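You operate a simulated robot arm through the tools that you are given. There is no shell and no other tool. Be economical: measure what you need, move in short steps, check, and stop when the job is done.

You run a simulated two-armed robot. Do the job below in one go: nothing can be reset, and whatever is moved stays where it is left.

JOB
Cap the green vial, press the cap home and rack the vial.
Fine: take the cap of the vial's own colour, use the cap press; slide back at LOAD.

It is judged by the outcome, as a careful person would: the job done as asked, and still so three seconds after it is handed in. It fails if anything else is knocked over, pushed out of place, dropped, spilled or broken. A push-on lid holds only when it is set on centred and level and pressed home; a screw cap is set on level and turned clockwise until tight.

ROBOT AND FRAMES
Two 7-joint arms with two-finger parallel grippers on one trunk, on a base that drives. Base frame: it is fixed to the floor where the robot stands at the start and does not move with it; the origin is under the middle of the robot, x ahead of it, y to its left, z up; the surface under the hand at the start is at about z = 0.72. Readings come in m, degrees, newtons and seconds.
The left shoulder is at the start at [0.071, 0.156, 1.005], the right one opposite. Places, roughly: blue slide [0.6, 0.2, 0.7]; press knob [0.6, 0.1, 0.9]; well 1 of the vial rack [0.4, 0.2, 0.7]; well 2 of the vial rack [0.4, 0.2, 0.7]; well 3 of the vial rack [0.4, 0.1, 0.7]; well 4 of the vial rack [0.4, 0.1, 0.7]; well 5 of the vial rack [0.4, 0, 0.7]. Payload 3.91 kg a hand.
The tool frame of a hand sits at the grasp point between the pads (the TCP): z along the fingers, y along the line on which they close. The tips reach 0.03 m beyond it. Largest opening 0.11 m; finger width 0.02, thickness 0.01; the body of the gripper, 0.048 by 0.112 m, starts 0.055 m behind the TCP.
Orientation is told as [roll, pitch, yaw] about the base's x, y, z axes, in that order, counted from this pose: with the fingers straight down and closing along the base's y, the tool's x points along the base's -x, its y along +y and its z along -z.

CONTROLS
- The arms move only by the tool arm_command. It takes "left_targets", "right_targets" or both (then of equal length, played together; a hand with none holds still); each is a list of rows, each a list of 7 numbers: the turn, a rotation vector about the tool's x, y, z in degrees, then the shift along the tool's x, y, z in m, then the finger opening in m, from 0 to 0.11. In form: [[ax, ay, az, tx, ty, tz, hand], ...]. A call has 1 to 8 rows; each row shifts and turns the commanded pose from where the row before left it, along the tool's axes as they then stand. Rows are played at 5 a second. More than 0.05 m and 8.6 degrees between two rows, or a gripper value outside its range, and nothing of the call is played. A pose out of reach is approached as far as the arm can. The call stops where the force on the tool passes 40 N (or 10 N more than at its start, if that is more) or the arm is blocked; 0.2 s more then pass. Each finger travels about 0.108 m/s and halts on what it meets, pressing with about 30 N; the grip force reading is that of the motor and also rises with nothing between the fingers. The clock runs only during rows and for 0.2 s after the last one: add rows that do not move to give the fingers time. The reply holds the time, the measured pose of the TCP, the force on the tool along the base axes, the opening and the grip force, in the units named above and with some noise, with the torque about the TCP (base axes, N m) and any sound that the robot's microphone picked up, and new pictures: "pictures" is both (left out), scene, wrist or none (wrist: the cameras of the hands that moved).
- Cameras (640 x 400 px; columns grow to the right, rows downward): "scene" is now at [0.1339, 0.0102, 1.2376]; the picture's right is [0.19, -0.98, 0.00], its down [-0.56, -0.11, -0.82] and it looks along [0.80, 0.16, -0.58] (base axes); focal length 214 px, centre (320, 200). "left" rides on the left gripper at [0.072, -0.017, -0.103] in its tool frame; the picture's right is [0.23, 0.97, 0.00], its down [-0.76, 0.18, -0.62] and it looks along [-0.61, 0.14, 0.78] (tool axes); focal length 222 px, centre (320, 200). "right" rides on the right gripper at [0.072, 0.017, -0.103] in its tool frame; the picture's right is [-0.23, 0.97, 0.00], its down [-0.76, -0.18, -0.62] and it looks along [-0.61, -0.14, 0.78] (tool axes); focal length 222 px, centre (320, 200). There is no depth. A picture from a camera that has moved, and an enlarged one, comes with that camera's place and axes in the base frame and with its lens. The place of the scene camera against the robot may be out by one fixed shift of up to 0.012 m in any direction.
- slide_trunk(by): slides the trunk up (or, below 0, down) by that many m; the arms and the scene camera ride with it, the base frame stays. It gives what a move gives, with no picture.
- steer(legs): drives the robot by 1 to 6 legs, each [ahead, left, turn to the left] in m, m and degrees, along the robot's own axes; the way and the turn of a leg run together, so that a leg with both is an arc; at most 1.5 m and 180 degrees a leg. The arms and the cameras ride along, it lands a little off, and it stops where it bumps. It gives what a move gives, and a new picture of the scene camera.
- head_to(pan, tilt): turns the head with the scene camera to pan (to the left, within 86 degrees either way) and tilt (down, from -29 to 69), counted from straight ahead of the robot. It gives what a move gives, and a new picture of the scene camera.
- zoom(camera, box): a new picture of the part [left, top, right, bottom] of that camera's present view, enlarged. The clock stands still meanwhile.
- job_done(): hands the job in; it is judged then, once.

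Work in short steps. Places have to be worked out from the pictures, the camera data and where the tool is seen: move nearer, look again, correct. Check each grasp and each placing, and mend what went wrong. You have 120 turns and 260 pictures in all, those below and enlarged ones among them. Open the grippers and draw the arms clear of the work before you hand the job in, unless the task says otherwise; then end with one line.

The tools are called after "Request:" as a command line: name --argument value ..., lists and objects as JSON in quotes. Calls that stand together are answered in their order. arm_command: Moves the arms, as the interface text tells. Its arguments: {"type":"object","properties":{"left_targets":{"type":"array","items":{"type":"array","items":{"type":"number"}}},"right_targets":{"type":"array","items":{"type":"array","items":{"type":"number"}}},"pictures":{"type":"string","enum":["both","scene","wrist","none"]}},"required":[]} The other tools are called the same way: slide_trunk (by) slides the trunk up or down; steer (legs) drives the base; head_to (pan, tilt) turns the head that bears the scene camera; zoom (camera, box) takes an enlarged picture of a part of a camera's view; job_done () hands the job in.

At the start:

```text
time_s: 0.0
left_position: [0.6866, 0.5102, 1.1017]
left_orientation: [-0.1, 0.0, 0.0]
left_wrist_force: [0.4, -0.2, -0.2]
left_moment: [-0.03, 0.0, -0.02]
left_opening: 0.1101
left_grip_force: 0.0
right_position: [0.6295, -0.1184, 1.1387]
right_orientation: [0.0, 0.0, 0.0]
right_wrist_force: [-0.1, -0.5, -0.3]
right_moment: [-0.03, -0.01, -0.02]
right_opening: 0.1102
right_grip_force: 0.1
trunk travel left (down, up): [-0.45, 0.49]
robot x, y, heading: [0.0006, 0.002, -0.0]
head pan, tilt: [11.1, 35.1]
```

scene: 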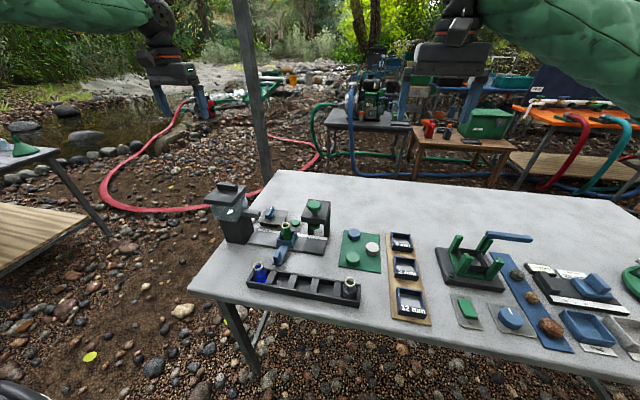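
right: 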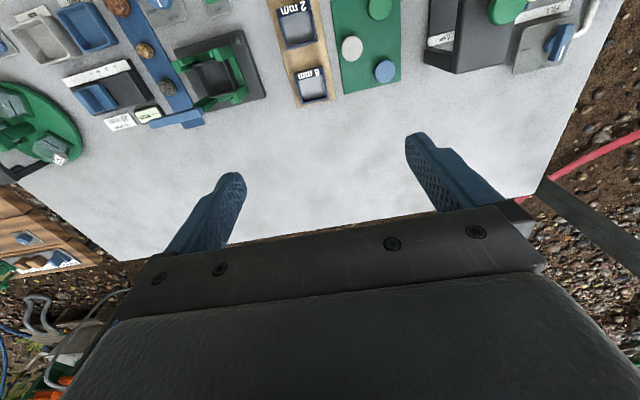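
left: 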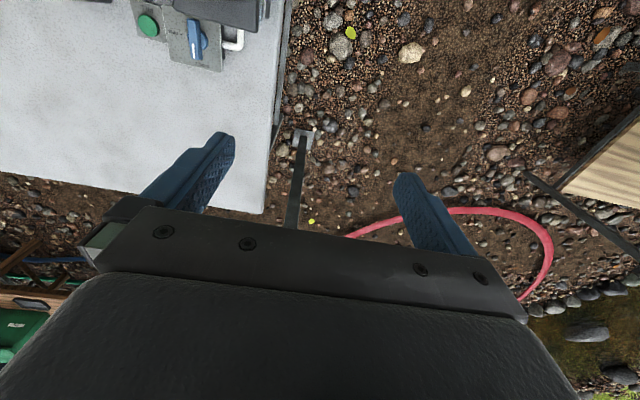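

Let me look closer at the press, rack and cap area with enlarged views.

Request:
zoom --camera "scene" --box '[190, 170, 390, 310]'

Request:
zoom --camera "scene" --box '[330, 210, 450, 330]'

```text
2.86 times, centred on (290, 240) of scene
camera zoom: at [0.1339, 0.0102, 1.2376], right [0.19, -0.98, 0.0], down [-0.56, -0.11, -0.82], along [0.8, 0.16, -0.58], focal length 613 px, centre (406, 86)
```

zoom: 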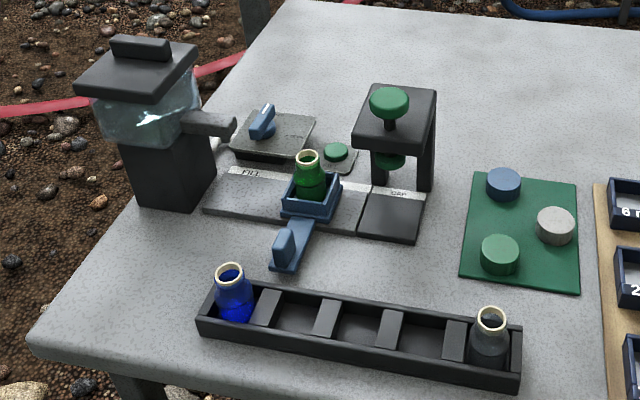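

```text
3.33 times, centred on (390, 270) of scene
camera zoom: at [0.1339, 0.0102, 1.2376], right [0.19, -0.98, 0.0], down [-0.56, -0.11, -0.82], along [0.8, 0.16, -0.58], focal length 715 px, centre (87, -33)
```

zoom: 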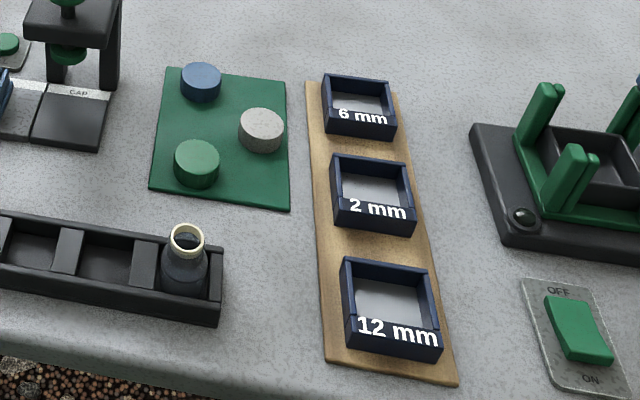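

The vial stands in the blue slide at LOAD, the green cap is at about (0.56, 0.00), and the rack is near x=0.447, close to the robot. I'll back up a little so the left arm has everything in comfortable reach.

Request:
steer --legs '[[-0.14, 0, 0]]'

```text
time_s: 1.3
left_position: [0.5416, 0.5105, 1.1032]
left_orientation: [0.0, 0.0, 0.0]
left_wrist_force: [-0.3, 0.4, 0.6]
left_moment: [-0.02, -0.03, 0.02]
left_opening: 0.11
left_grip_force: 0.0
right_position: [0.4869, -0.1187, 1.1391]
right_orientation: [0.1, -0.1, 0.0]
right_wrist_force: [0.4, -0.2, -0.5]
right_moment: [-0.01, -0.05, -0.03]
right_opening: 0.11
right_grip_force: 0.0
trunk travel left (down, up): [-0.45, 0.49]
robot x, y, heading: [-0.1411, 0.0035, 0.0]
head pan, tilt: [11.1, 35.1]
camera scene: at [-0.0094, 0.0102, 1.2379], right [0.19, -0.98, 0.0], down [-0.56, -0.11, -0.82], along [0.8, 0.16, -0.57], focal length 214 px, centre (320, 200)
```

scene: 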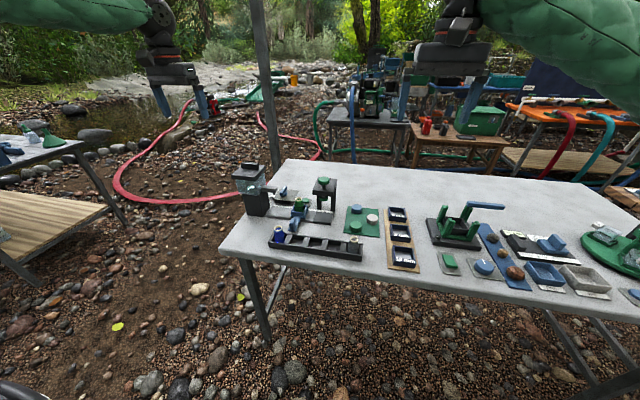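

Moving the left hand over the station area (staying high), while taking the right hand off to its side.

Request:
arm_command --left_targets '[[0, 0, 0, 0, -0.045, 0, 0.11], [0, 0, 0, 0, -0.045, 0, 0.11], [0, 0, 0, 0, -0.045, 0, 0.11], [0, 0, 0, 0, -0.045, 0, 0.11], [0, 0, 0, 0, -0.045, 0, 0.11], [0, 0, 0, 0, -0.045, 0, 0.11], [0, 0, 0, 0, -0.045, 0.02, 0.11], [0, 0, 0, 0, 0, 0.03, 0.11]]' --right_targets '[[0, 0, 0, 0, -0.045, 0, 0.11], [0, 0, 0, 0, -0.045, 0, 0.11], [0, 0, 0, 0, -0.045, 0, 0.11], [0, 0, 0, 0, -0.045, 0, 0.11], [0, 0, 0, 0, -0.045, 0, 0.11], [0, 0, 0, 0, -0.045, 0, 0.11], [0, 0, 0, 0, -0.02, 0, 0.11], [0, 0, 0, 0, 0, 0, 0.11]]' --pictures "both"

```text
time_s: 3.1
left_position: [0.5469, 0.1961, 1.0512]
left_orientation: [0.0, 0.0, 0.0]
left_wrist_force: [-0.2, 0.6, 0.0]
left_moment: [0.0, -0.02, -0.02]
left_opening: 0.1103
left_grip_force: 0.1
right_position: [0.4893, -0.4082, 1.1359]
right_orientation: [0.0, -0.1, 0.1]
right_wrist_force: [0.0, 0.5, 0.2]
right_moment: [-0.01, 0.02, -0.02]
right_opening: 0.1099
right_grip_force: 0.1
trunk travel left (down, up): [-0.45, 0.49]
robot x, y, heading: [-0.1412, -0.0008, -0.1]
head pan, tilt: [11.1, 35.1]
camera scene: at [-0.0074, 0.0109, 1.2376], right [0.19, -0.98, 0.0], down [-0.56, -0.11, -0.82], along [0.8, 0.16, -0.58], focal length 214 px, centre (320, 200)
camera right: at [0.4154, -0.3895, 1.2399], right [0.23, 0.97, 0.0], down [0.76, -0.18, 0.62], along [0.61, -0.14, -0.78], focal length 222 px, centre (320, 200)
camera left: at [0.4728, 0.1779, 1.1545], right [-0.23, 0.97, 0.0], down [0.76, 0.18, 0.62], along [0.61, 0.14, -0.78], focal length 222 px, centre (320, 200)
```

scene: 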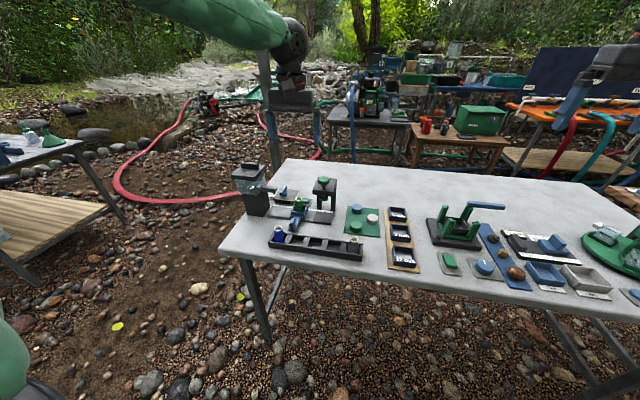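
right: 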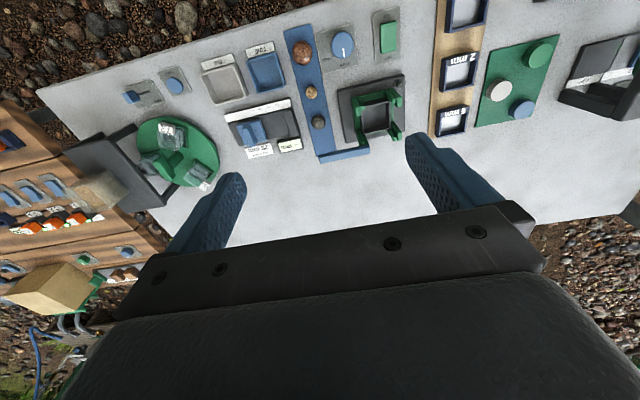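
left: 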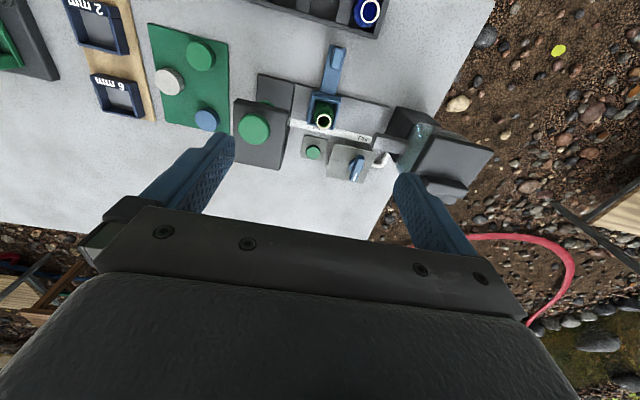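

Zoom the left wrist view to measure the items.

Request:
zoom --camera "left" --box '[140, 0, 400, 170]'

```text
2.35 times, centred on (270, 85) of left
camera zoom: at [0.4728, 0.1779, 1.1545], right [-0.23, 0.97, 0.0], down [0.76, 0.18, 0.62], along [0.61, 0.14, -0.78], focal length 523 px, centre (438, 471)
```

zoom: 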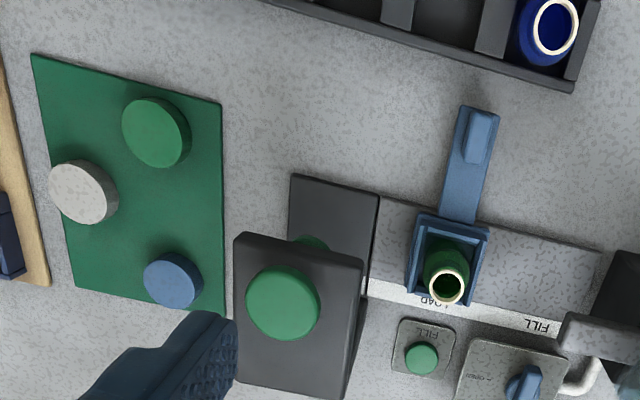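

Cap centre comes out near (0.557, 0.003), vial mouth near (0.594, 0.21, ~0.80). Moving above the green cap.

Request:
arm_command --left_targets '[[0, 0, 0, 0, -0.048, 0, 0.11], [0, 0, 0, 0, -0.048, 0, 0.11], [0, 0, 0, -0.01, -0.048, 0, 0.11], [0, 0, 0, 0, -0.048, 0, 0.08], [0, 0, 0, 0, 0, 0.05, 0.08], [0, 0, 0, 0, 0, 0.05, 0.08], [0, 0, 0, 0, 0, 0.05, 0.08], [0, 0, 0, 0, 0, 0, 0.08]]' --pictures "wrist"

Request:
zoom --camera "left" --box '[160, 0, 480, 200]'

```text
time_s: 4.9
left_position: [0.5513, 0.0526, 0.9077]
left_orientation: [0.0, -0.1, 0.2]
left_wrist_force: [0.4, 0.6, 0.9]
left_moment: [-0.03, -0.01, -0.03]
left_opening: 0.0801
left_grip_force: 0.2
left hand out of reach, approached as far as the arm can: row 4
right_position: [0.4879, -0.4066, 1.1355]
right_orientation: [0.0, 0.0, 0.0]
right_wrist_force: [0.3, 0.3, -0.4]
right_moment: [-0.01, 0.0, 0.0]
right_opening: 0.1102
right_grip_force: 0.1
trunk travel left (down, up): [-0.45, 0.49]
robot x, y, heading: [-0.1386, -0.0013, 0.2]
head pan, tilt: [11.1, 35.1]
camera left: at [0.478, 0.0349, 1.0115], right [-0.23, 0.97, 0.0], down [0.76, 0.18, 0.62], along [0.61, 0.14, -0.78], focal length 222 px, centre (320, 200)
```

left: 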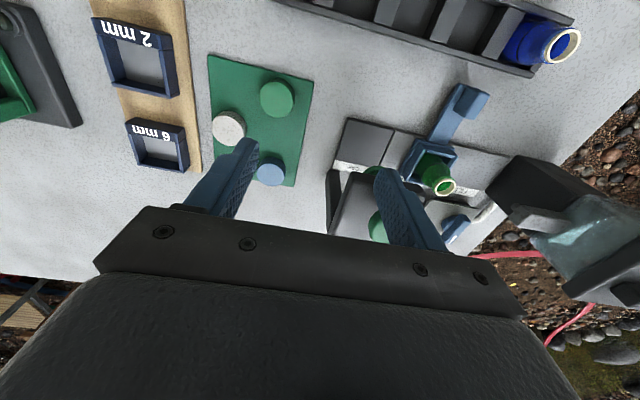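

```text
2.00 times, centred on (320, 100) of left
camera zoom: at [0.478, 0.0349, 1.0115], right [-0.23, 0.97, 0.0], down [0.76, 0.18, 0.62], along [0.61, 0.14, -0.78], focal length 444 px, centre (320, 400)
```

zoom: 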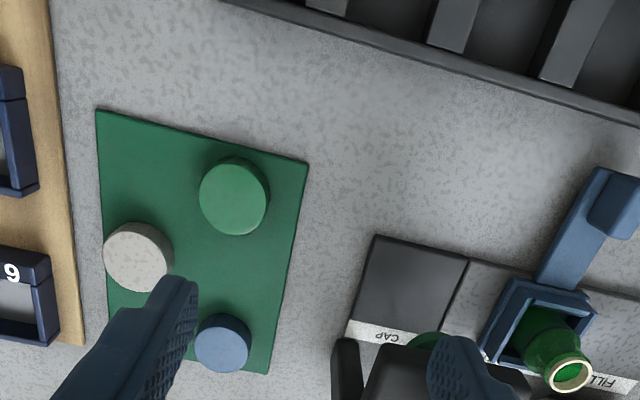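

The left arm ran out of sideways reach. I'll lift clear and shift the base to the right.

Request:
arm_command --left_targets '[[0, 0, 0, 0, 0, -0.05, 0.08], [0, 0, 0, 0, 0, -0.05, 0.08]]' --pictures "none"

Request:
steer --legs '[[0, -0.14, 0]]'

```text
time_s: 5.5
left_position: [0.553, 0.0503, 1.0066]
left_orientation: [-0.1, -0.1, 0.0]
left_wrist_force: [0.9, -0.3, 0.1]
left_moment: [0.03, -0.02, 0.01]
left_opening: 0.0798
left_grip_force: 0.1
right_position: [0.4893, -0.4081, 1.1354]
right_orientation: [0.0, 0.0, 0.0]
right_wrist_force: [0.5, 0.3, -0.2]
right_moment: [-0.03, 0.02, -0.05]
right_opening: 0.1099
right_grip_force: 0.0
trunk travel left (down, up): [-0.45, 0.49]
robot x, y, heading: [-0.1403, 0.0021, -0.0]
head pan, tilt: [11.1, 35.1]
```

```text
time_s: 6.8
left_position: [0.5543, -0.0897, 1.0056]
left_orientation: [0.0, 0.0, -0.1]
left_wrist_force: [-0.2, 0.3, 0.0]
left_moment: [0.0, -0.01, -0.03]
left_opening: 0.0802
left_grip_force: 0.0
right_position: [0.4873, -0.5467, 1.1365]
right_orientation: [0.2, 0.0, -0.1]
right_wrist_force: [0.2, -1.1, -0.9]
right_moment: [0.01, -0.02, 0.02]
right_opening: 0.1102
right_grip_force: 0.0
trunk travel left (down, up): [-0.45, 0.49]
robot x, y, heading: [-0.142, -0.1339, 0.2]
head pan, tilt: [11.1, 35.1]
camera scene: at [-0.0075, -0.1278, 1.2377], right [0.19, -0.98, 0.0], down [-0.56, -0.11, -0.82], along [0.8, 0.16, -0.58], focal length 214 px, centre (320, 200)
```

scene: 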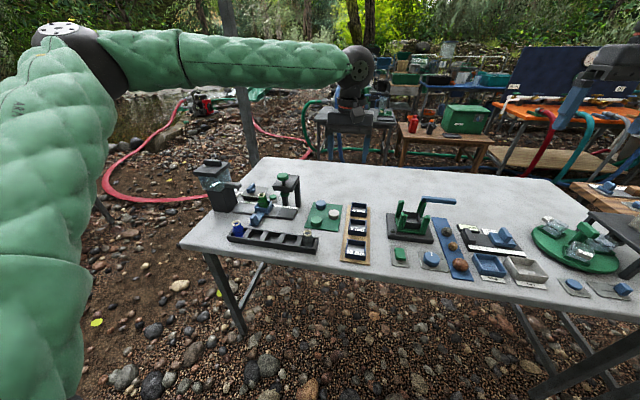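

Now go over the cap and down to z≈0.84 for a check.

Request:
arm_command --left_targets '[[0, 0, 0, 0, 0.046, 0, 0.08], [0, 0, 0, -0.002, 0.046, 0, 0.08], [0, 0, 0, 0, 0, 0.05, 0.07], [0, 0, 0, 0, 0, 0.05, 0.07], [0, 0, 0, 0, 0, 0.05, 0.07], [0, 0, 0, 0, 0, 0, 0.07]]' --pictures "wrist"

Request:
zoom --camera "left" --box '[160, 20, 480, 220]'

```text
time_s: 8.2
left_position: [0.5498, 0.005, 0.8544]
left_orientation: [0.0, -0.1, -0.1]
left_wrist_force: [0.2, 0.8, 0.5]
left_moment: [-0.02, -0.02, -0.02]
left_opening: 0.0701
left_grip_force: 0.0
right_position: [0.486, -0.5448, 1.1358]
right_orientation: [-0.1, 0.0, -0.1]
right_wrist_force: [0.1, 0.6, 0.2]
right_moment: [-0.02, 0.02, 0.04]
right_opening: 0.11
right_grip_force: 0.0
trunk travel left (down, up): [-0.45, 0.49]
robot x, y, heading: [-0.1437, -0.1372, -0.1]
head pan, tilt: [11.1, 35.1]
camera left: at [0.4758, -0.0139, 0.9585], right [-0.23, 0.97, 0.0], down [0.76, 0.18, 0.62], along [0.61, 0.14, -0.78], focal length 222 px, centre (320, 200)
```

left: 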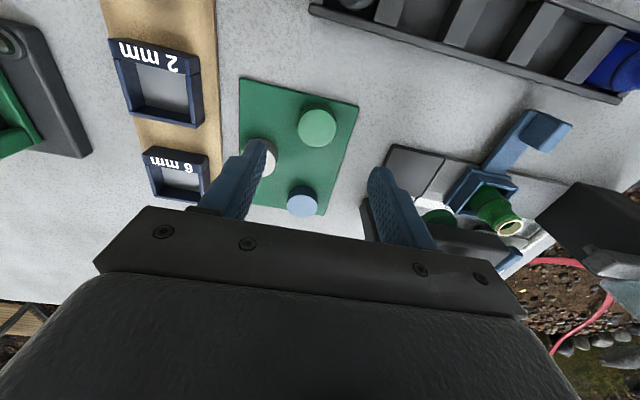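

```text
2.00 times, centred on (320, 120) of left
camera zoom: at [0.4758, -0.0139, 0.9585], right [-0.23, 0.97, 0.0], down [0.76, 0.18, 0.62], along [0.61, 0.14, -0.78], focal length 444 px, centre (320, 360)
```

zoom: 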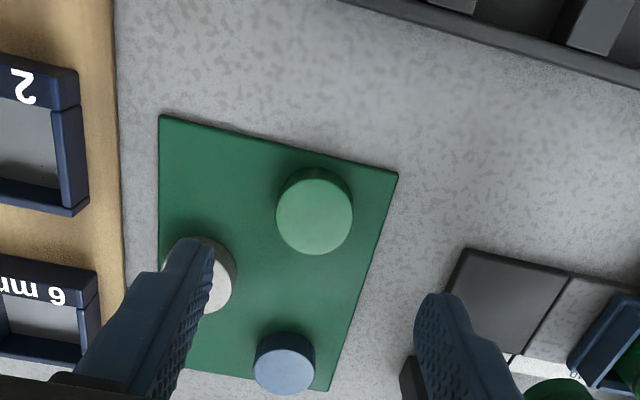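

Cap is at about (0.554, 0.001). Correct and descend to grasp height, tips just above the mat.

Request:
arm_command --left_targets '[[0, 0, 0, -0.004, -0.003, 0.04, 0.07], [0, 0, 0, 0, 0, 0.04, 0.07], [0, 0, 0, 0, 0, 0.013, 0.07], [0, 0, 0, 0, 0, 0, 0.07]]' --pictures "wrist"

Request:
zoom --camera "left" --box '[160, 20, 480, 220]'

```text
time_s: 9.2
left_position: [0.5594, 0.0034, 0.7627]
left_orientation: [0.0, -0.1, -0.1]
left_wrist_force: [-0.3, -0.2, -0.2]
left_moment: [-0.01, -0.03, 0.0]
left_opening: 0.0699
left_grip_force: 0.1
right_position: [0.487, -0.5443, 1.1364]
right_orientation: [0.0, 0.0, -0.1]
right_wrist_force: [-0.3, -0.9, 0.1]
right_moment: [0.0, -0.01, 0.01]
right_opening: 0.1101
right_grip_force: 0.0
trunk travel left (down, up): [-0.45, 0.49]
robot x, y, heading: [-0.1395, -0.1362, -0.1]
head pan, tilt: [11.1, 35.1]
camera left: at [0.4862, -0.0141, 0.8656], right [-0.23, 0.97, 0.0], down [0.76, 0.18, 0.62], along [0.61, 0.14, -0.78], focal length 222 px, centre (320, 200)
```

left: 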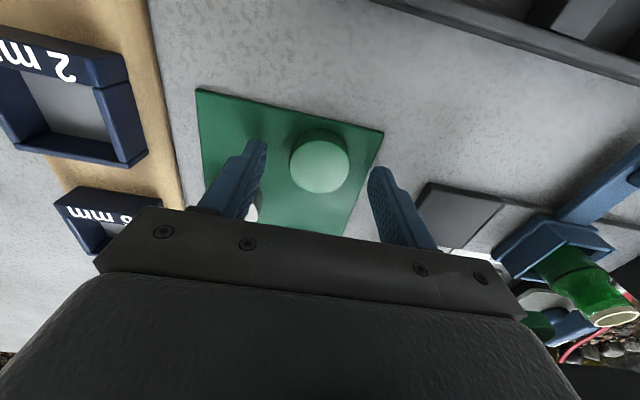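

```text
2.00 times, centred on (320, 120) of left
camera zoom: at [0.4862, -0.0141, 0.8656], right [-0.23, 0.97, 0.0], down [0.76, 0.18, 0.62], along [0.61, 0.14, -0.78], focal length 444 px, centre (320, 360)
```

zoom: 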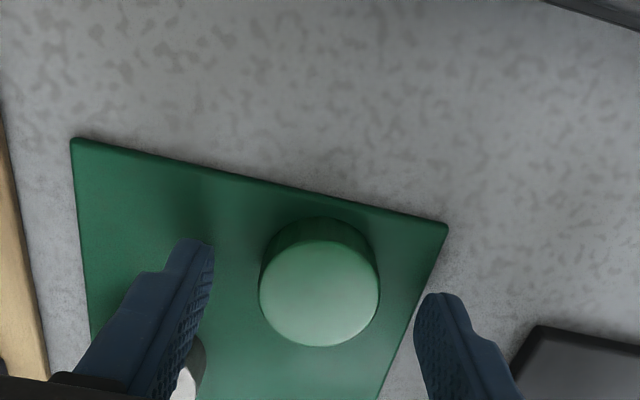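

The cap sits centred between the fingers (tool x≈0, y≈0), top about 0.02 beyond the TCP. Lower 4 mm and close.

Request:
arm_command --left_targets '[[0, 0, 0, 0, 0, 0.004, 0.07], [0, 0, 0, 0, 0, 0, 0.03], [0, 0, 0, 0, 0, 0, 0.03], [0, 0, 0, 0, 0, 0, 0.03]]' --pictures "wrist"

Request:
zoom --camera "left" --box '[220, 70, 420, 220]'

```text
time_s: 10.2
left_position: [0.5592, 0.003, 0.7581]
left_orientation: [0.0, 0.0, -0.1]
left_wrist_force: [0.7, 1.0, -0.4]
left_moment: [-0.02, 0.01, 0.02]
left_opening: 0.0379
left_grip_force: 29.8
right_position: [0.4874, -0.5452, 1.1344]
right_orientation: [0.0, 0.0, -0.2]
right_wrist_force: [-1.2, -0.6, 0.6]
right_moment: [0.0, -0.03, -0.01]
right_opening: 0.11
right_grip_force: 0.0
trunk travel left (down, up): [-0.45, 0.49]
robot x, y, heading: [-0.1397, -0.1338, 0.0]
head pan, tilt: [11.1, 35.1]
camera left: at [0.4863, -0.0143, 0.8616], right [-0.23, 0.97, 0.0], down [0.76, 0.18, 0.62], along [0.61, 0.14, -0.78], focal length 222 px, centre (320, 200)
```

left: 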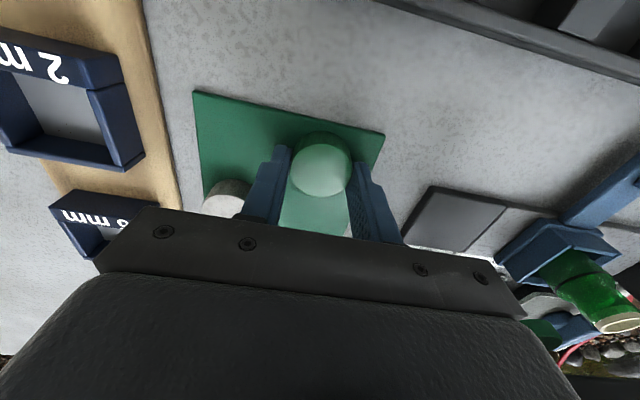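

```text
2.67 times, centred on (320, 145) of left
camera zoom: at [0.4863, -0.0143, 0.8616], right [-0.23, 0.97, 0.0], down [0.76, 0.18, 0.62], along [0.61, 0.14, -0.78], focal length 592 px, centre (320, 347)
```

zoom: 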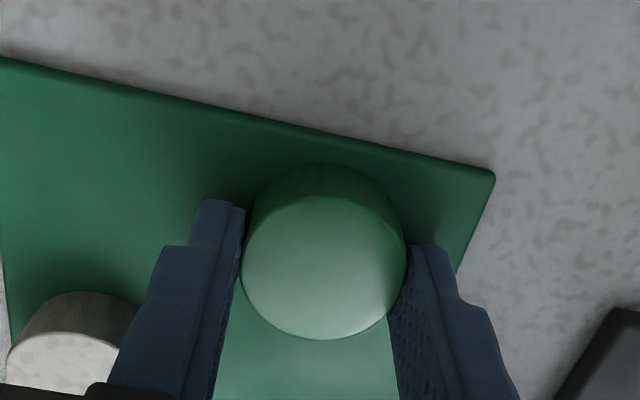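

Cap gripped (opening 0.038, 30 N). Lift and carry high to near the vial, staying short for a look.

Request:
arm_command --left_targets '[[0, 0, 0, 0, 0, -0.03, 0.03], [0, 0, 0, 0, 0, -0.05, 0.03], [0, 0, 0, 0, 0, -0.05, 0.03], [0, 0, 0, 0, 0, -0.05, 0.03], [0, 0, 0, 0, 0, -0.05, 0.03], [0, 0, 0, 0.03, 0.045, 0, 0.03], [0, 0, 0, 0, 0.045, 0, 0.03], [0, 0, 0, 0, 0.045, 0, 0.03]]' --pictures "wrist"

Request:
zoom --camera "left" --box '[260, 20, 500, 180]'

Request:
zoom --camera "scene" --box '[180, 140, 350, 260]'

```text
refused: row 6 steps farther than a row can; nothing moved
```

```text
2.50 times, centred on (380, 100) of left
camera zoom: at [0.4863, -0.0143, 0.8616], right [-0.23, 0.97, 0.0], down [0.76, 0.18, 0.62], along [0.61, 0.14, -0.78], focal length 555 px, centre (170, 450)
```

zoom: 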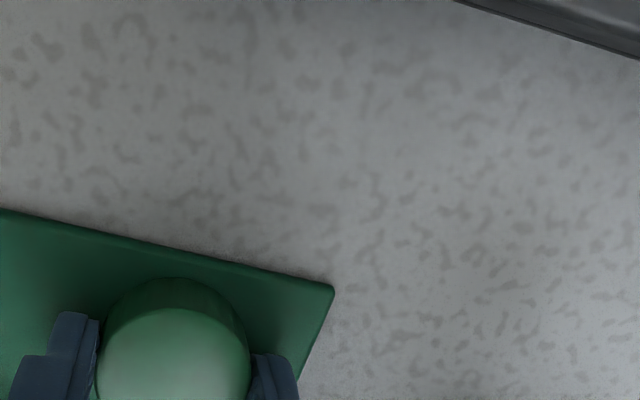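

```text
3.33 times, centred on (265, 200) of scene
camera zoom: at [-0.0076, -0.126, 1.2376], right [0.19, -0.98, 0.0], down [-0.56, -0.11, -0.82], along [0.8, 0.16, -0.58], focal length 715 px, centre (503, 200)
```

zoom: 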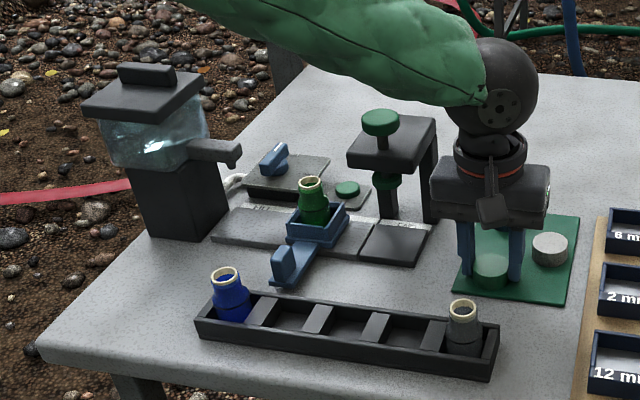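

A row was too long, nothing moved. The press plate top is ~z 0.855, y up to ~0.155, so there's clearance for the gripper at the vial. Lift and carry with shorter rows.

Request:
arm_command --left_targets '[[0, 0, 0, 0, 0, -0.03, 0.03], [0, 0, 0, 0, 0, -0.05, 0.03], [0, 0, 0, 0, 0, -0.05, 0.03], [0, 0, 0, 0, 0, -0.05, 0.03], [0, 0, 0, 0, 0, -0.05, 0.03], [0, 0, 0, 0, 0.048, 0, 0.03], [0, 0, 0, 0, 0.048, 0, 0.03], [0, 0, 0, 0, 0.048, 0, 0.03]]' --pictures "none"

Request:
arm_command --left_targets '[[0, 0, 0, 0.03, 0.03, 0, 0.03], [0, 0, 0, 0, 0.03, 0, 0.03], [0, 0, 0, 0, 0, 0.03, 0.03], [0, 0, 0, 0, 0, 0, 0.03]]' --pictures "wrist"

Request:
zoom --camera "left" --box '[220, 40, 460, 190]'

```text
time_s: 12.0
left_position: [0.5607, 0.1438, 0.9885]
left_orientation: [-0.2, 0.0, -0.1]
left_wrist_force: [1.0, 0.2, -1.3]
left_moment: [-0.01, 0.0, -0.03]
left_opening: 0.0383
left_grip_force: 29.8
right_position: [0.4875, -0.5444, 1.1373]
right_orientation: [-0.1, 0.1, -0.2]
right_wrist_force: [0.2, 0.2, -0.5]
right_moment: [0.02, 0.02, -0.01]
right_opening: 0.11
right_grip_force: 0.0
trunk travel left (down, up): [-0.45, 0.49]
robot x, y, heading: [-0.1429, -0.1354, 0.2]
head pan, tilt: [11.1, 35.1]
```

```text
time_s: 13.0
left_position: [0.5292, 0.2037, 0.9609]
left_orientation: [0.0, 0.0, -0.1]
left_wrist_force: [0.7, 0.1, -0.1]
left_moment: [-0.01, 0.01, 0.02]
left_opening: 0.0382
left_grip_force: 29.9
right_position: [0.4867, -0.545, 1.138]
right_orientation: [0.0, -0.1, -0.1]
right_wrist_force: [-0.6, 0.9, -1.4]
right_moment: [-0.02, -0.01, -0.02]
right_opening: 0.1099
right_grip_force: 0.1
trunk travel left (down, up): [-0.45, 0.49]
robot x, y, heading: [-0.1412, -0.135, -0.1]
head pan, tilt: [11.1, 35.1]
camera left: at [0.4566, 0.1867, 1.063], right [-0.23, 0.97, 0.0], down [0.76, 0.18, 0.62], along [0.61, 0.14, -0.78], focal length 222 px, centre (320, 200)
```

left: 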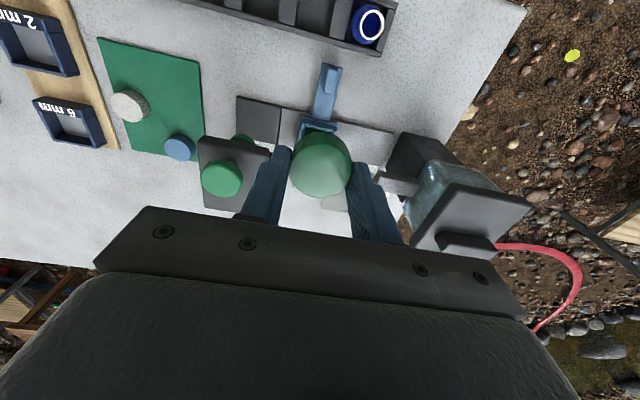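

```text
2.67 times, centred on (340, 115) of left
camera zoom: at [0.4566, 0.1867, 1.063], right [-0.23, 0.97, 0.0], down [0.76, 0.18, 0.62], along [0.61, 0.14, -0.78], focal length 592 px, centre (267, 427)
```

zoom: 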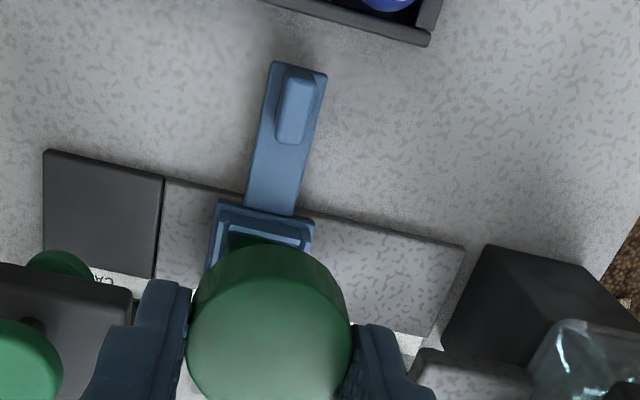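

The cap hides the vial from here; moving the hand directly over the vial (x≈0.594) should make it visible past the cap.

Request:
arm_command --left_targets '[[0, 0, 0, -0.035, 0.004, 0, 0.03], [0, 0, 0, -0.03, 0.003, 0, 0.03], [0, 0, 0, 0, 0, 0, 0.03]]' --pictures "none"

Request:
zoom --camera "left" --box '[240, 50, 400, 170]'

```text
time_s: 13.8
left_position: [0.5923, 0.2139, 0.9586]
left_orientation: [0.0, -0.1, -0.1]
left_wrist_force: [0.1, 0.4, 0.2]
left_moment: [0.02, 0.0, 0.01]
left_opening: 0.0385
left_grip_force: 29.7
right_position: [0.4875, -0.5437, 1.1356]
right_orientation: [0.0, -0.1, -0.2]
right_wrist_force: [-0.1, -0.2, 0.1]
right_moment: [-0.01, 0.02, -0.02]
right_opening: 0.1101
right_grip_force: 0.0
trunk travel left (down, up): [-0.45, 0.49]
robot x, y, heading: [-0.1433, -0.1336, 0.2]
head pan, tilt: [11.1, 35.1]
```

```text
3.33 times, centred on (320, 110) of left
camera zoom: at [0.5184, 0.1954, 1.0616], right [-0.23, 0.97, 0.0], down [0.76, 0.18, 0.62], along [0.61, 0.14, -0.78], focal length 740 px, centre (320, 500)
```

zoom: 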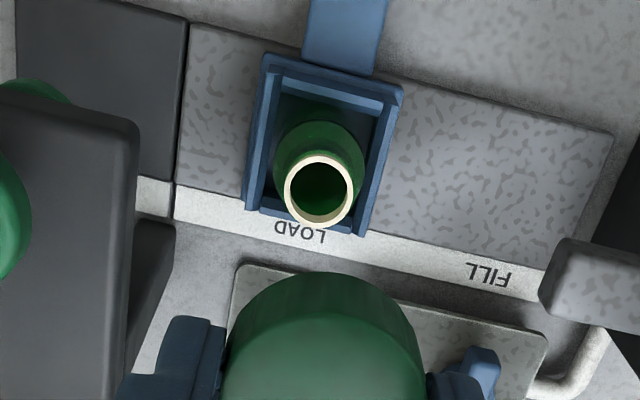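

Vial mouth is visible and nearly under the cap (offset a few mm). Correct and descend to leave a few cm gap, then re-measure.

Request:
arm_command --left_targets '[[0, 0, 0, -0.002, 0.001, 0.035, 0.03], [0, 0, 0, 0, 0, 0.035, 0.03], [0, 0, 0, 0, 0, 0, 0.03]]' --pictures "scene"

Request:
zoom --camera "left" --box '[240, 70, 400, 190]'

Request:
zoom --camera "scene" --box '[200, 160, 300, 240]'

```text
time_s: 14.6
left_position: [0.5969, 0.2145, 0.8902]
left_orientation: [0.0, -0.1, -0.1]
left_wrist_force: [-0.5, 0.0, 0.8]
left_moment: [0.0, 0.03, 0.01]
left_opening: 0.0383
left_grip_force: 30.4
right_position: [0.4866, -0.5446, 1.1353]
right_orientation: [-0.1, 0.0, -0.1]
right_wrist_force: [0.4, 0.8, 0.6]
right_moment: [-0.02, 0.0, 0.04]
right_opening: 0.1101
right_grip_force: 0.1
trunk travel left (down, up): [-0.45, 0.49]
robot x, y, heading: [-0.1446, -0.1366, -0.2]
head pan, tilt: [11.1, 35.1]
camera scene: at [-0.0079, -0.126, 1.2377], right [0.19, -0.98, 0.0], down [-0.56, -0.11, -0.82], along [0.8, 0.16, -0.58], focal length 214 px, centre (320, 200)
```

scene: 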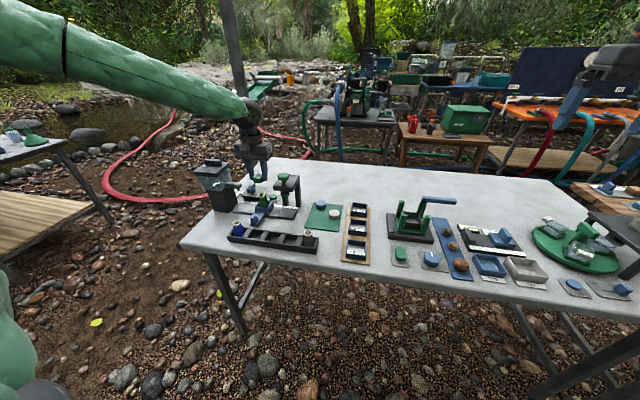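

```text
3.33 times, centred on (320, 130) of left
camera zoom: at [0.5224, 0.1968, 0.9925], right [-0.23, 0.97, 0.0], down [0.76, 0.18, 0.62], along [0.61, 0.14, -0.78], focal length 740 px, centre (320, 433)
```

zoom: 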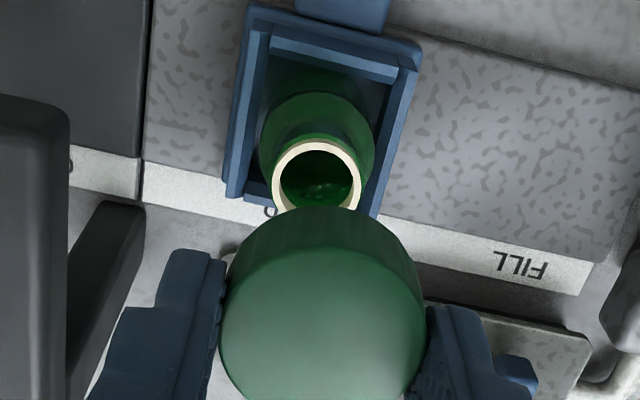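

```text
5.00 times, centred on (250, 200) of scene
camera zoom: at [-0.0079, -0.126, 1.2377], right [0.19, -0.98, 0.0], down [-0.56, -0.11, -0.82], along [0.8, 0.16, -0.58], focal length 1072 px, centre (670, 200)
```

zoom: 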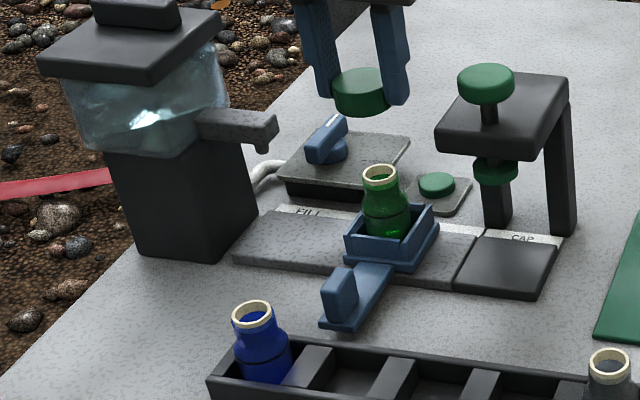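

Combining both cameras: mouth at z≈0.795, cap offset from the vial axis about 1 mm. Apply that and descend 5 cm for another check.

Request:
arm_command --left_targets '[[0, 0, 0, -0.001, -0.0005, 0.025, 0.03], [0, 0, 0, 0, 0, 0.02, 0.03], [0, 0, 0, 0, 0, 0, 0.03]]' --pictures "none"

Request:
zoom --camera "left" --box '[240, 70, 400, 190]'

Request:
zoom --camera "scene" --box '[230, 170, 290, 220]'

```text
time_s: 15.4
left_position: [0.5984, 0.2127, 0.8448]
left_orientation: [0.1, -0.1, -0.1]
left_wrist_force: [0.2, -0.8, 0.4]
left_moment: [0.0, 0.0, -0.01]
left_opening: 0.0379
left_grip_force: 29.8
right_position: [0.4882, -0.5455, 1.1356]
right_orientation: [0.0, -0.1, 0.0]
right_wrist_force: [-0.4, 0.8, -0.6]
right_moment: [0.01, 0.01, -0.04]
right_opening: 0.1103
right_grip_force: 0.0
trunk travel left (down, up): [-0.45, 0.49]
robot x, y, heading: [-0.1395, -0.1335, -0.0]
head pan, tilt: [11.1, 35.1]
```

```text
3.33 times, centred on (320, 130) of left
camera zoom: at [0.525, 0.1957, 0.9483], right [-0.23, 0.97, 0.0], down [0.76, 0.18, 0.62], along [0.61, 0.14, -0.78], focal length 740 px, centre (320, 433)
```

zoom: 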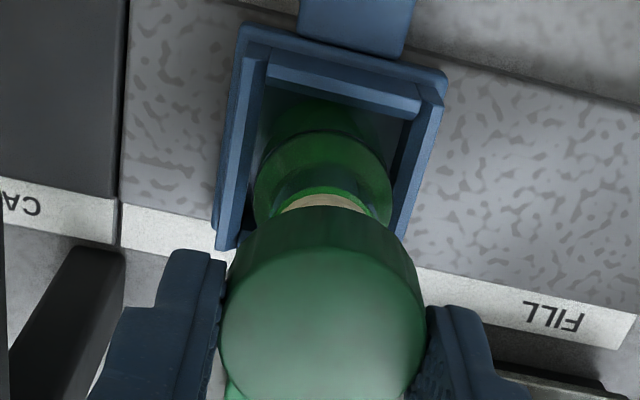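

```text
8.00 times, centred on (260, 195) of scene
camera zoom: at [-0.0077, -0.1259, 1.2377], right [0.19, -0.98, 0.0], down [-0.56, -0.11, -0.82], along [0.8, 0.16, -0.58], focal length 1716 px, centre (800, 240)
```

zoom: 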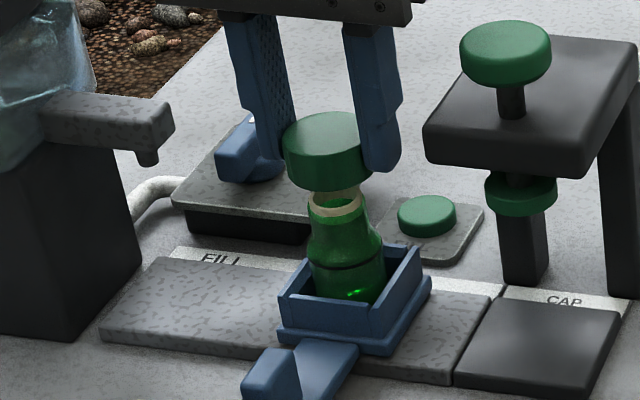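

Cap is ~17 mm above the mouth and within ~1.5 mm of centre. Nudge 1 mm back and approach 12 mm further.

Request:
arm_command --left_targets '[[0, 0, 0, 0.001, 0, 0.006, 0.03], [0, 0, 0, 0, 0, 0.006, 0.03], [0, 0, 0, 0, 0, 0, 0.03]]' --pictures "none"

Request:
zoom --camera "left" --box '[270, 90, 370, 165]'

Request:
zoom --camera "scene" --box '[240, 175, 280, 205]'

```text
time_s: 16.2
left_position: [0.5973, 0.2134, 0.8327]
left_orientation: [-0.1, 0.0, 0.0]
left_wrist_force: [0.2, 0.3, -0.6]
left_moment: [0.0, -0.03, 0.04]
left_opening: 0.0385
left_grip_force: 30.2
right_position: [0.4868, -0.5449, 1.1363]
right_orientation: [0.0, 0.0, -0.2]
right_wrist_force: [-0.6, -0.3, 0.5]
right_moment: [0.02, 0.03, 0.01]
right_opening: 0.1099
right_grip_force: 0.1
trunk travel left (down, up): [-0.45, 0.49]
robot x, y, heading: [-0.1422, -0.1375, -0.2]
head pan, tilt: [11.1, 35.1]
```

```text
5.33 times, centred on (320, 128) of left
camera zoom: at [0.5243, 0.196, 0.9354], right [-0.23, 0.97, 0.0], down [0.76, 0.18, 0.62], along [0.61, 0.14, -0.78], focal length 1185 px, centre (320, 587)
```

zoom: 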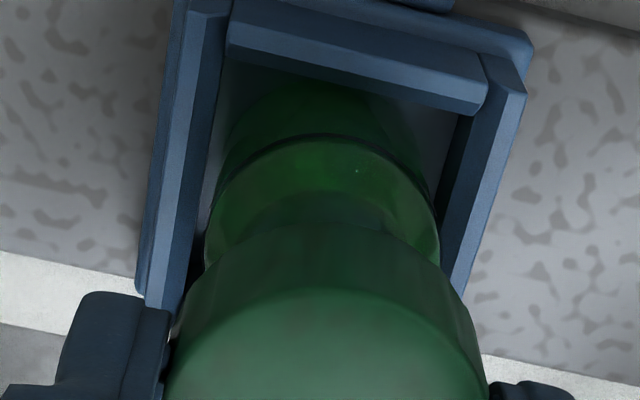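

```text
13.33 times, centred on (260, 190) of scene
camera zoom: at [-0.0077, -0.1259, 1.2377], right [0.19, -0.98, 0.0], down [-0.56, -0.11, -0.82], along [0.8, 0.16, -0.58], focal length 2860 px, centre (1120, 333)
```

zoom: 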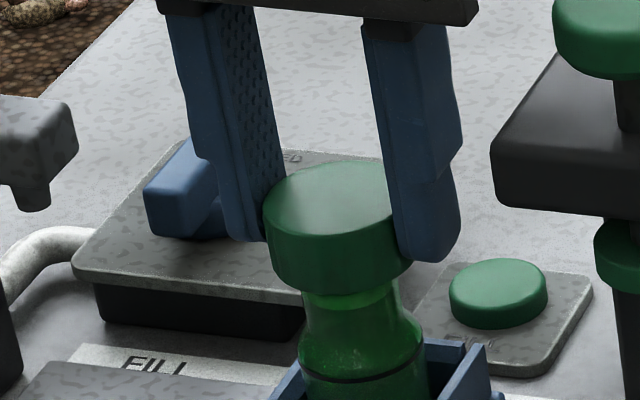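

Lateral alignment looks within ~0.5 mm. Descend in small steps and feel for contact.

Request:
arm_command --left_targets '[[0, 0, 0, 0, 0, 0.003, 0.03], [0, 0, 0, 0, 0, 0.003, 0.03], [0, 0, 0, 0, 0, 0, 0.03]]' --pictures "none"

Request:
zoom --camera "scene" --box '[240, 175, 280, 205]'

```text
time_s: 17.0
left_position: [0.5976, 0.2143, 0.828]
left_orientation: [0.0, -0.1, 0.0]
left_wrist_force: [0.1, -0.1, 21.2]
left_moment: [-0.08, 0.27, 0.0]
left_opening: 0.0381
left_grip_force: 30.2
right_position: [0.4859, -0.545, 1.1358]
right_orientation: [0.0, -0.1, -0.1]
right_wrist_force: [-0.2, 0.0, -0.3]
right_moment: [0.01, -0.02, 0.03]
right_opening: 0.11
right_grip_force: 0.0
trunk travel left (down, up): [-0.45, 0.49]
robot x, y, heading: [-0.1438, -0.1332, -0.2]
head pan, tilt: [11.1, 35.1]
```

```text
13.33 times, centred on (260, 190) of scene
camera zoom: at [-0.0091, -0.1266, 1.2381], right [0.19, -0.98, 0.0], down [-0.56, -0.11, -0.82], along [0.8, 0.16, -0.57], focal length 2860 px, centre (1120, 333)
```

zoom: 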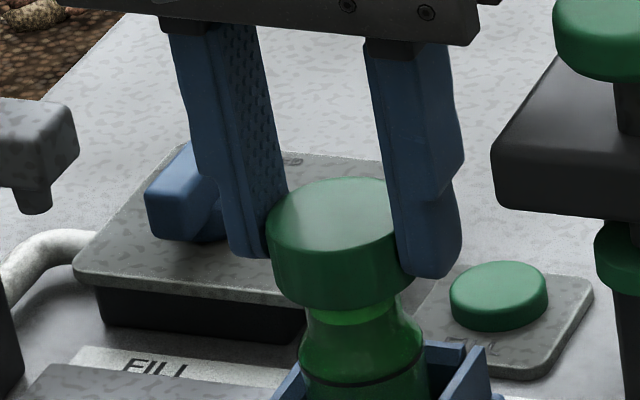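

Contact at 21 N, with moments showing the touch is on the near (−x, slightly −y) side, so the cap is slightly too far +x/+y. Lift a bit, shift, and retry.

Request:
arm_command --left_targets '[[0, 0, 0, 0, 0, -0.004, 0.03], [0, 0, 0, 0.0012, -0.0004, 0, 0.03], [0, 0, 0, 0, 0, 0.003, 0.03], [0, 0, 0, 0, 0, 0.001, 0.03], [0, 0, 0, 0, 0, 0, 0.03]]' --pictures "none"

```text
time_s: 18.2
left_position: [0.5956, 0.2128, 0.8268]
left_orientation: [-0.1, -0.1, -0.1]
left_wrist_force: [2.4, 0.8, 21.2]
left_moment: [-0.09, 0.17, 0.02]
left_opening: 0.0385
left_grip_force: 29.7
right_position: [0.4853, -0.5463, 1.1345]
right_orientation: [0.1, -0.1, -0.2]
right_wrist_force: [0.3, -0.3, 0.1]
right_moment: [-0.01, 0.0, -0.03]
right_opening: 0.11
right_grip_force: 0.1
trunk travel left (down, up): [-0.45, 0.49]
robot x, y, heading: [-0.1417, -0.1358, -0.3]
head pan, tilt: [11.1, 35.1]
```

Request:
zoom --camera "scene" --box '[240, 175, 280, 205]'

Request:
zoom --camera "left" --box '[270, 90, 370, 165]'

```text
13.33 times, centred on (260, 190) of scene
camera zoom: at [-0.0088, -0.1265, 1.2379], right [0.19, -0.98, 0.0], down [-0.56, -0.11, -0.82], along [0.8, 0.16, -0.57], focal length 2860 px, centre (1120, 333)
```

zoom: 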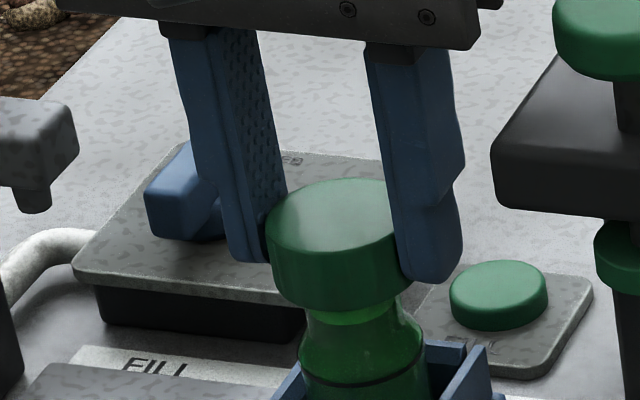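

```text
5.33 times, centred on (320, 128) of left
camera zoom: at [0.522, 0.1954, 0.9303], right [-0.23, 0.97, 0.0], down [0.76, 0.18, 0.62], along [0.61, 0.14, -0.78], focal length 1185 px, centre (320, 587)
```

zoom: 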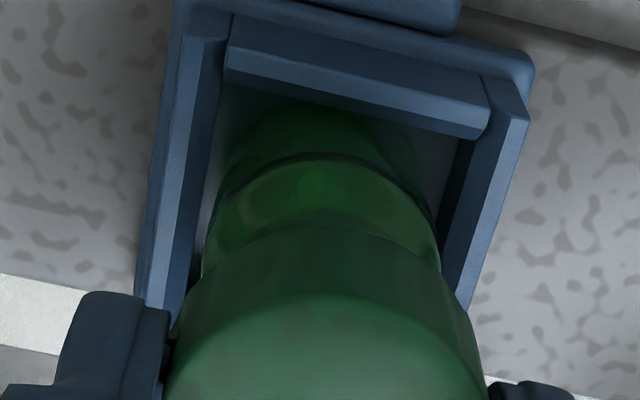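

The contact height matches the mouth top, so the cap is resting on the mouth. Relieve the preload and open a little, then look.

Request:
arm_command --left_targets '[[0, 0, 0, 0, 0, -0.0008, 0.03], [0, 0, 0, 0, 0, 0, 0.04], [0, 0, 0, 0, 0, 0, 0.05], [0, 0, 0, 0, 0, 0, 0.055]]' --pictures "none"

Request:
zoom --camera "scene" --box '[240, 175, 280, 205]'

Request:
zoom --camera "left" --box '[260, 90, 380, 180]'

```text
time_s: 19.2
left_position: [0.596, 0.2133, 0.8266]
left_orientation: [0.0, 0.0, -0.1]
left_wrist_force: [-0.4, 0.3, 0.1]
left_moment: [-0.01, 0.0, 0.01]
left_opening: 0.0552
left_grip_force: 0.0
right_position: [0.4876, -0.5445, 1.1363]
right_orientation: [0.0, 0.0, -0.1]
right_wrist_force: [0.2, -0.5, -0.2]
right_moment: [-0.02, 0.01, 0.02]
right_opening: 0.1101
right_grip_force: 0.1
trunk travel left (down, up): [-0.45, 0.49]
robot x, y, heading: [-0.1423, -0.1357, 0.0]
head pan, tilt: [11.1, 35.1]
```

```text
13.33 times, centred on (260, 190) of scene
camera zoom: at [-0.0077, -0.1259, 1.2376], right [0.19, -0.98, 0.0], down [-0.56, -0.11, -0.82], along [0.8, 0.16, -0.58], focal length 2860 px, centre (1120, 333)
```

zoom: 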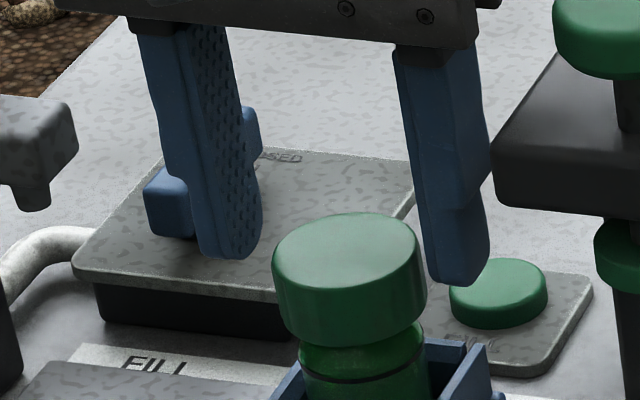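

```text
4.44 times, centred on (320, 135) of left
camera zoom: at [0.5229, 0.1962, 0.9295], right [-0.23, 0.97, 0.0], down [0.76, 0.18, 0.62], along [0.61, 0.14, -0.78], focal length 987 px, centre (320, 489)
```

zoom: 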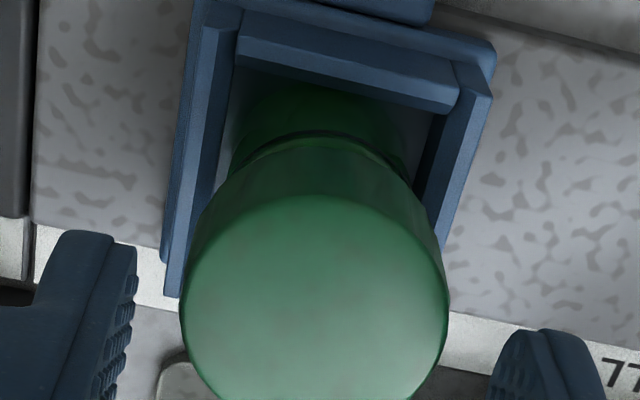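

The cap dropped further over the neck upon release. Raise the hand and inspect whether it sits level.

Request:
arm_command --left_targets '[[0, 0, 0, 0, 0, 0, 0.075], [0, 0, 0, 0, 0, -0.04, 0.075], [0, 0, 0, 0, 0, -0.05, 0.075], [0, 0, 0, 0, 0, -0.05, 0.075], [0, 0, 0, 0, 0, 0, 0.075]]' --pictures "none"

Request:
zoom --camera "scene" --box '[235, 180, 285, 220]'

Request:
zoom --camera "left" --box '[240, 40, 400, 160]'

```text
time_s: 20.4
left_position: [0.5949, 0.2157, 0.9632]
left_orientation: [0.0, 0.0, -0.1]
left_wrist_force: [-0.2, -0.7, -0.9]
left_moment: [-0.05, -0.03, 0.0]
left_opening: 0.0751
left_grip_force: 0.0
right_position: [0.4876, -0.5446, 1.1353]
right_orientation: [-0.1, 0.0, 0.0]
right_wrist_force: [0.6, 0.9, 0.0]
right_moment: [0.0, -0.01, -0.01]
right_opening: 0.11
right_grip_force: 0.1
trunk travel left (down, up): [-0.45, 0.49]
robot x, y, heading: [-0.1402, -0.1349, 0.1]
head pan, tilt: [11.1, 35.1]
```

```text
10.00 times, centred on (260, 200) of scene
camera zoom: at [-0.007, -0.1254, 1.2375], right [0.19, -0.98, 0.0], down [-0.57, -0.11, -0.82], along [0.8, 0.16, -0.58], focal length 2145 px, centre (920, 200)
```

zoom: 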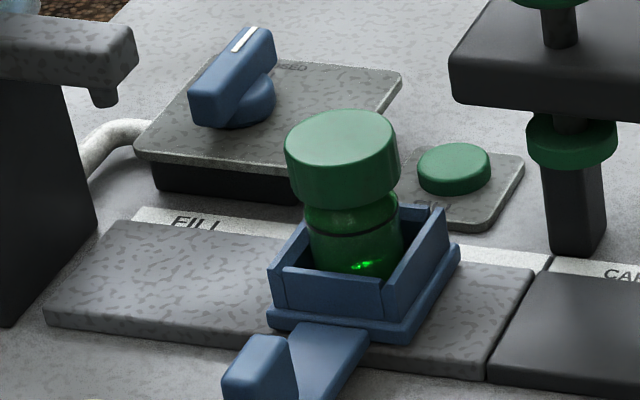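

```text
3.33 times, centred on (320, 100) of left
camera zoom: at [0.5221, 0.1981, 1.0669], right [-0.23, 0.97, 0.0], down [0.76, 0.18, 0.62], along [0.61, 0.14, -0.78], focal length 740 px, centre (320, 533)
```

zoom: 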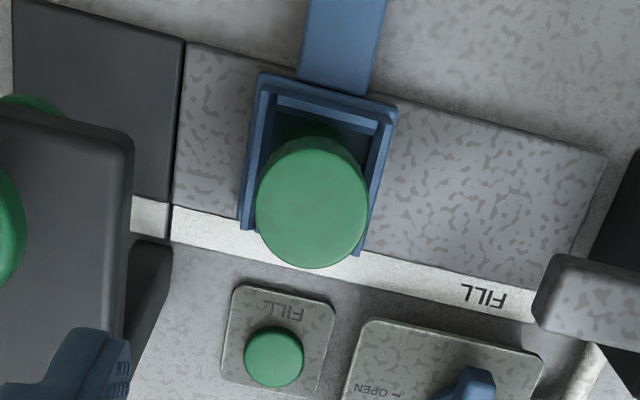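

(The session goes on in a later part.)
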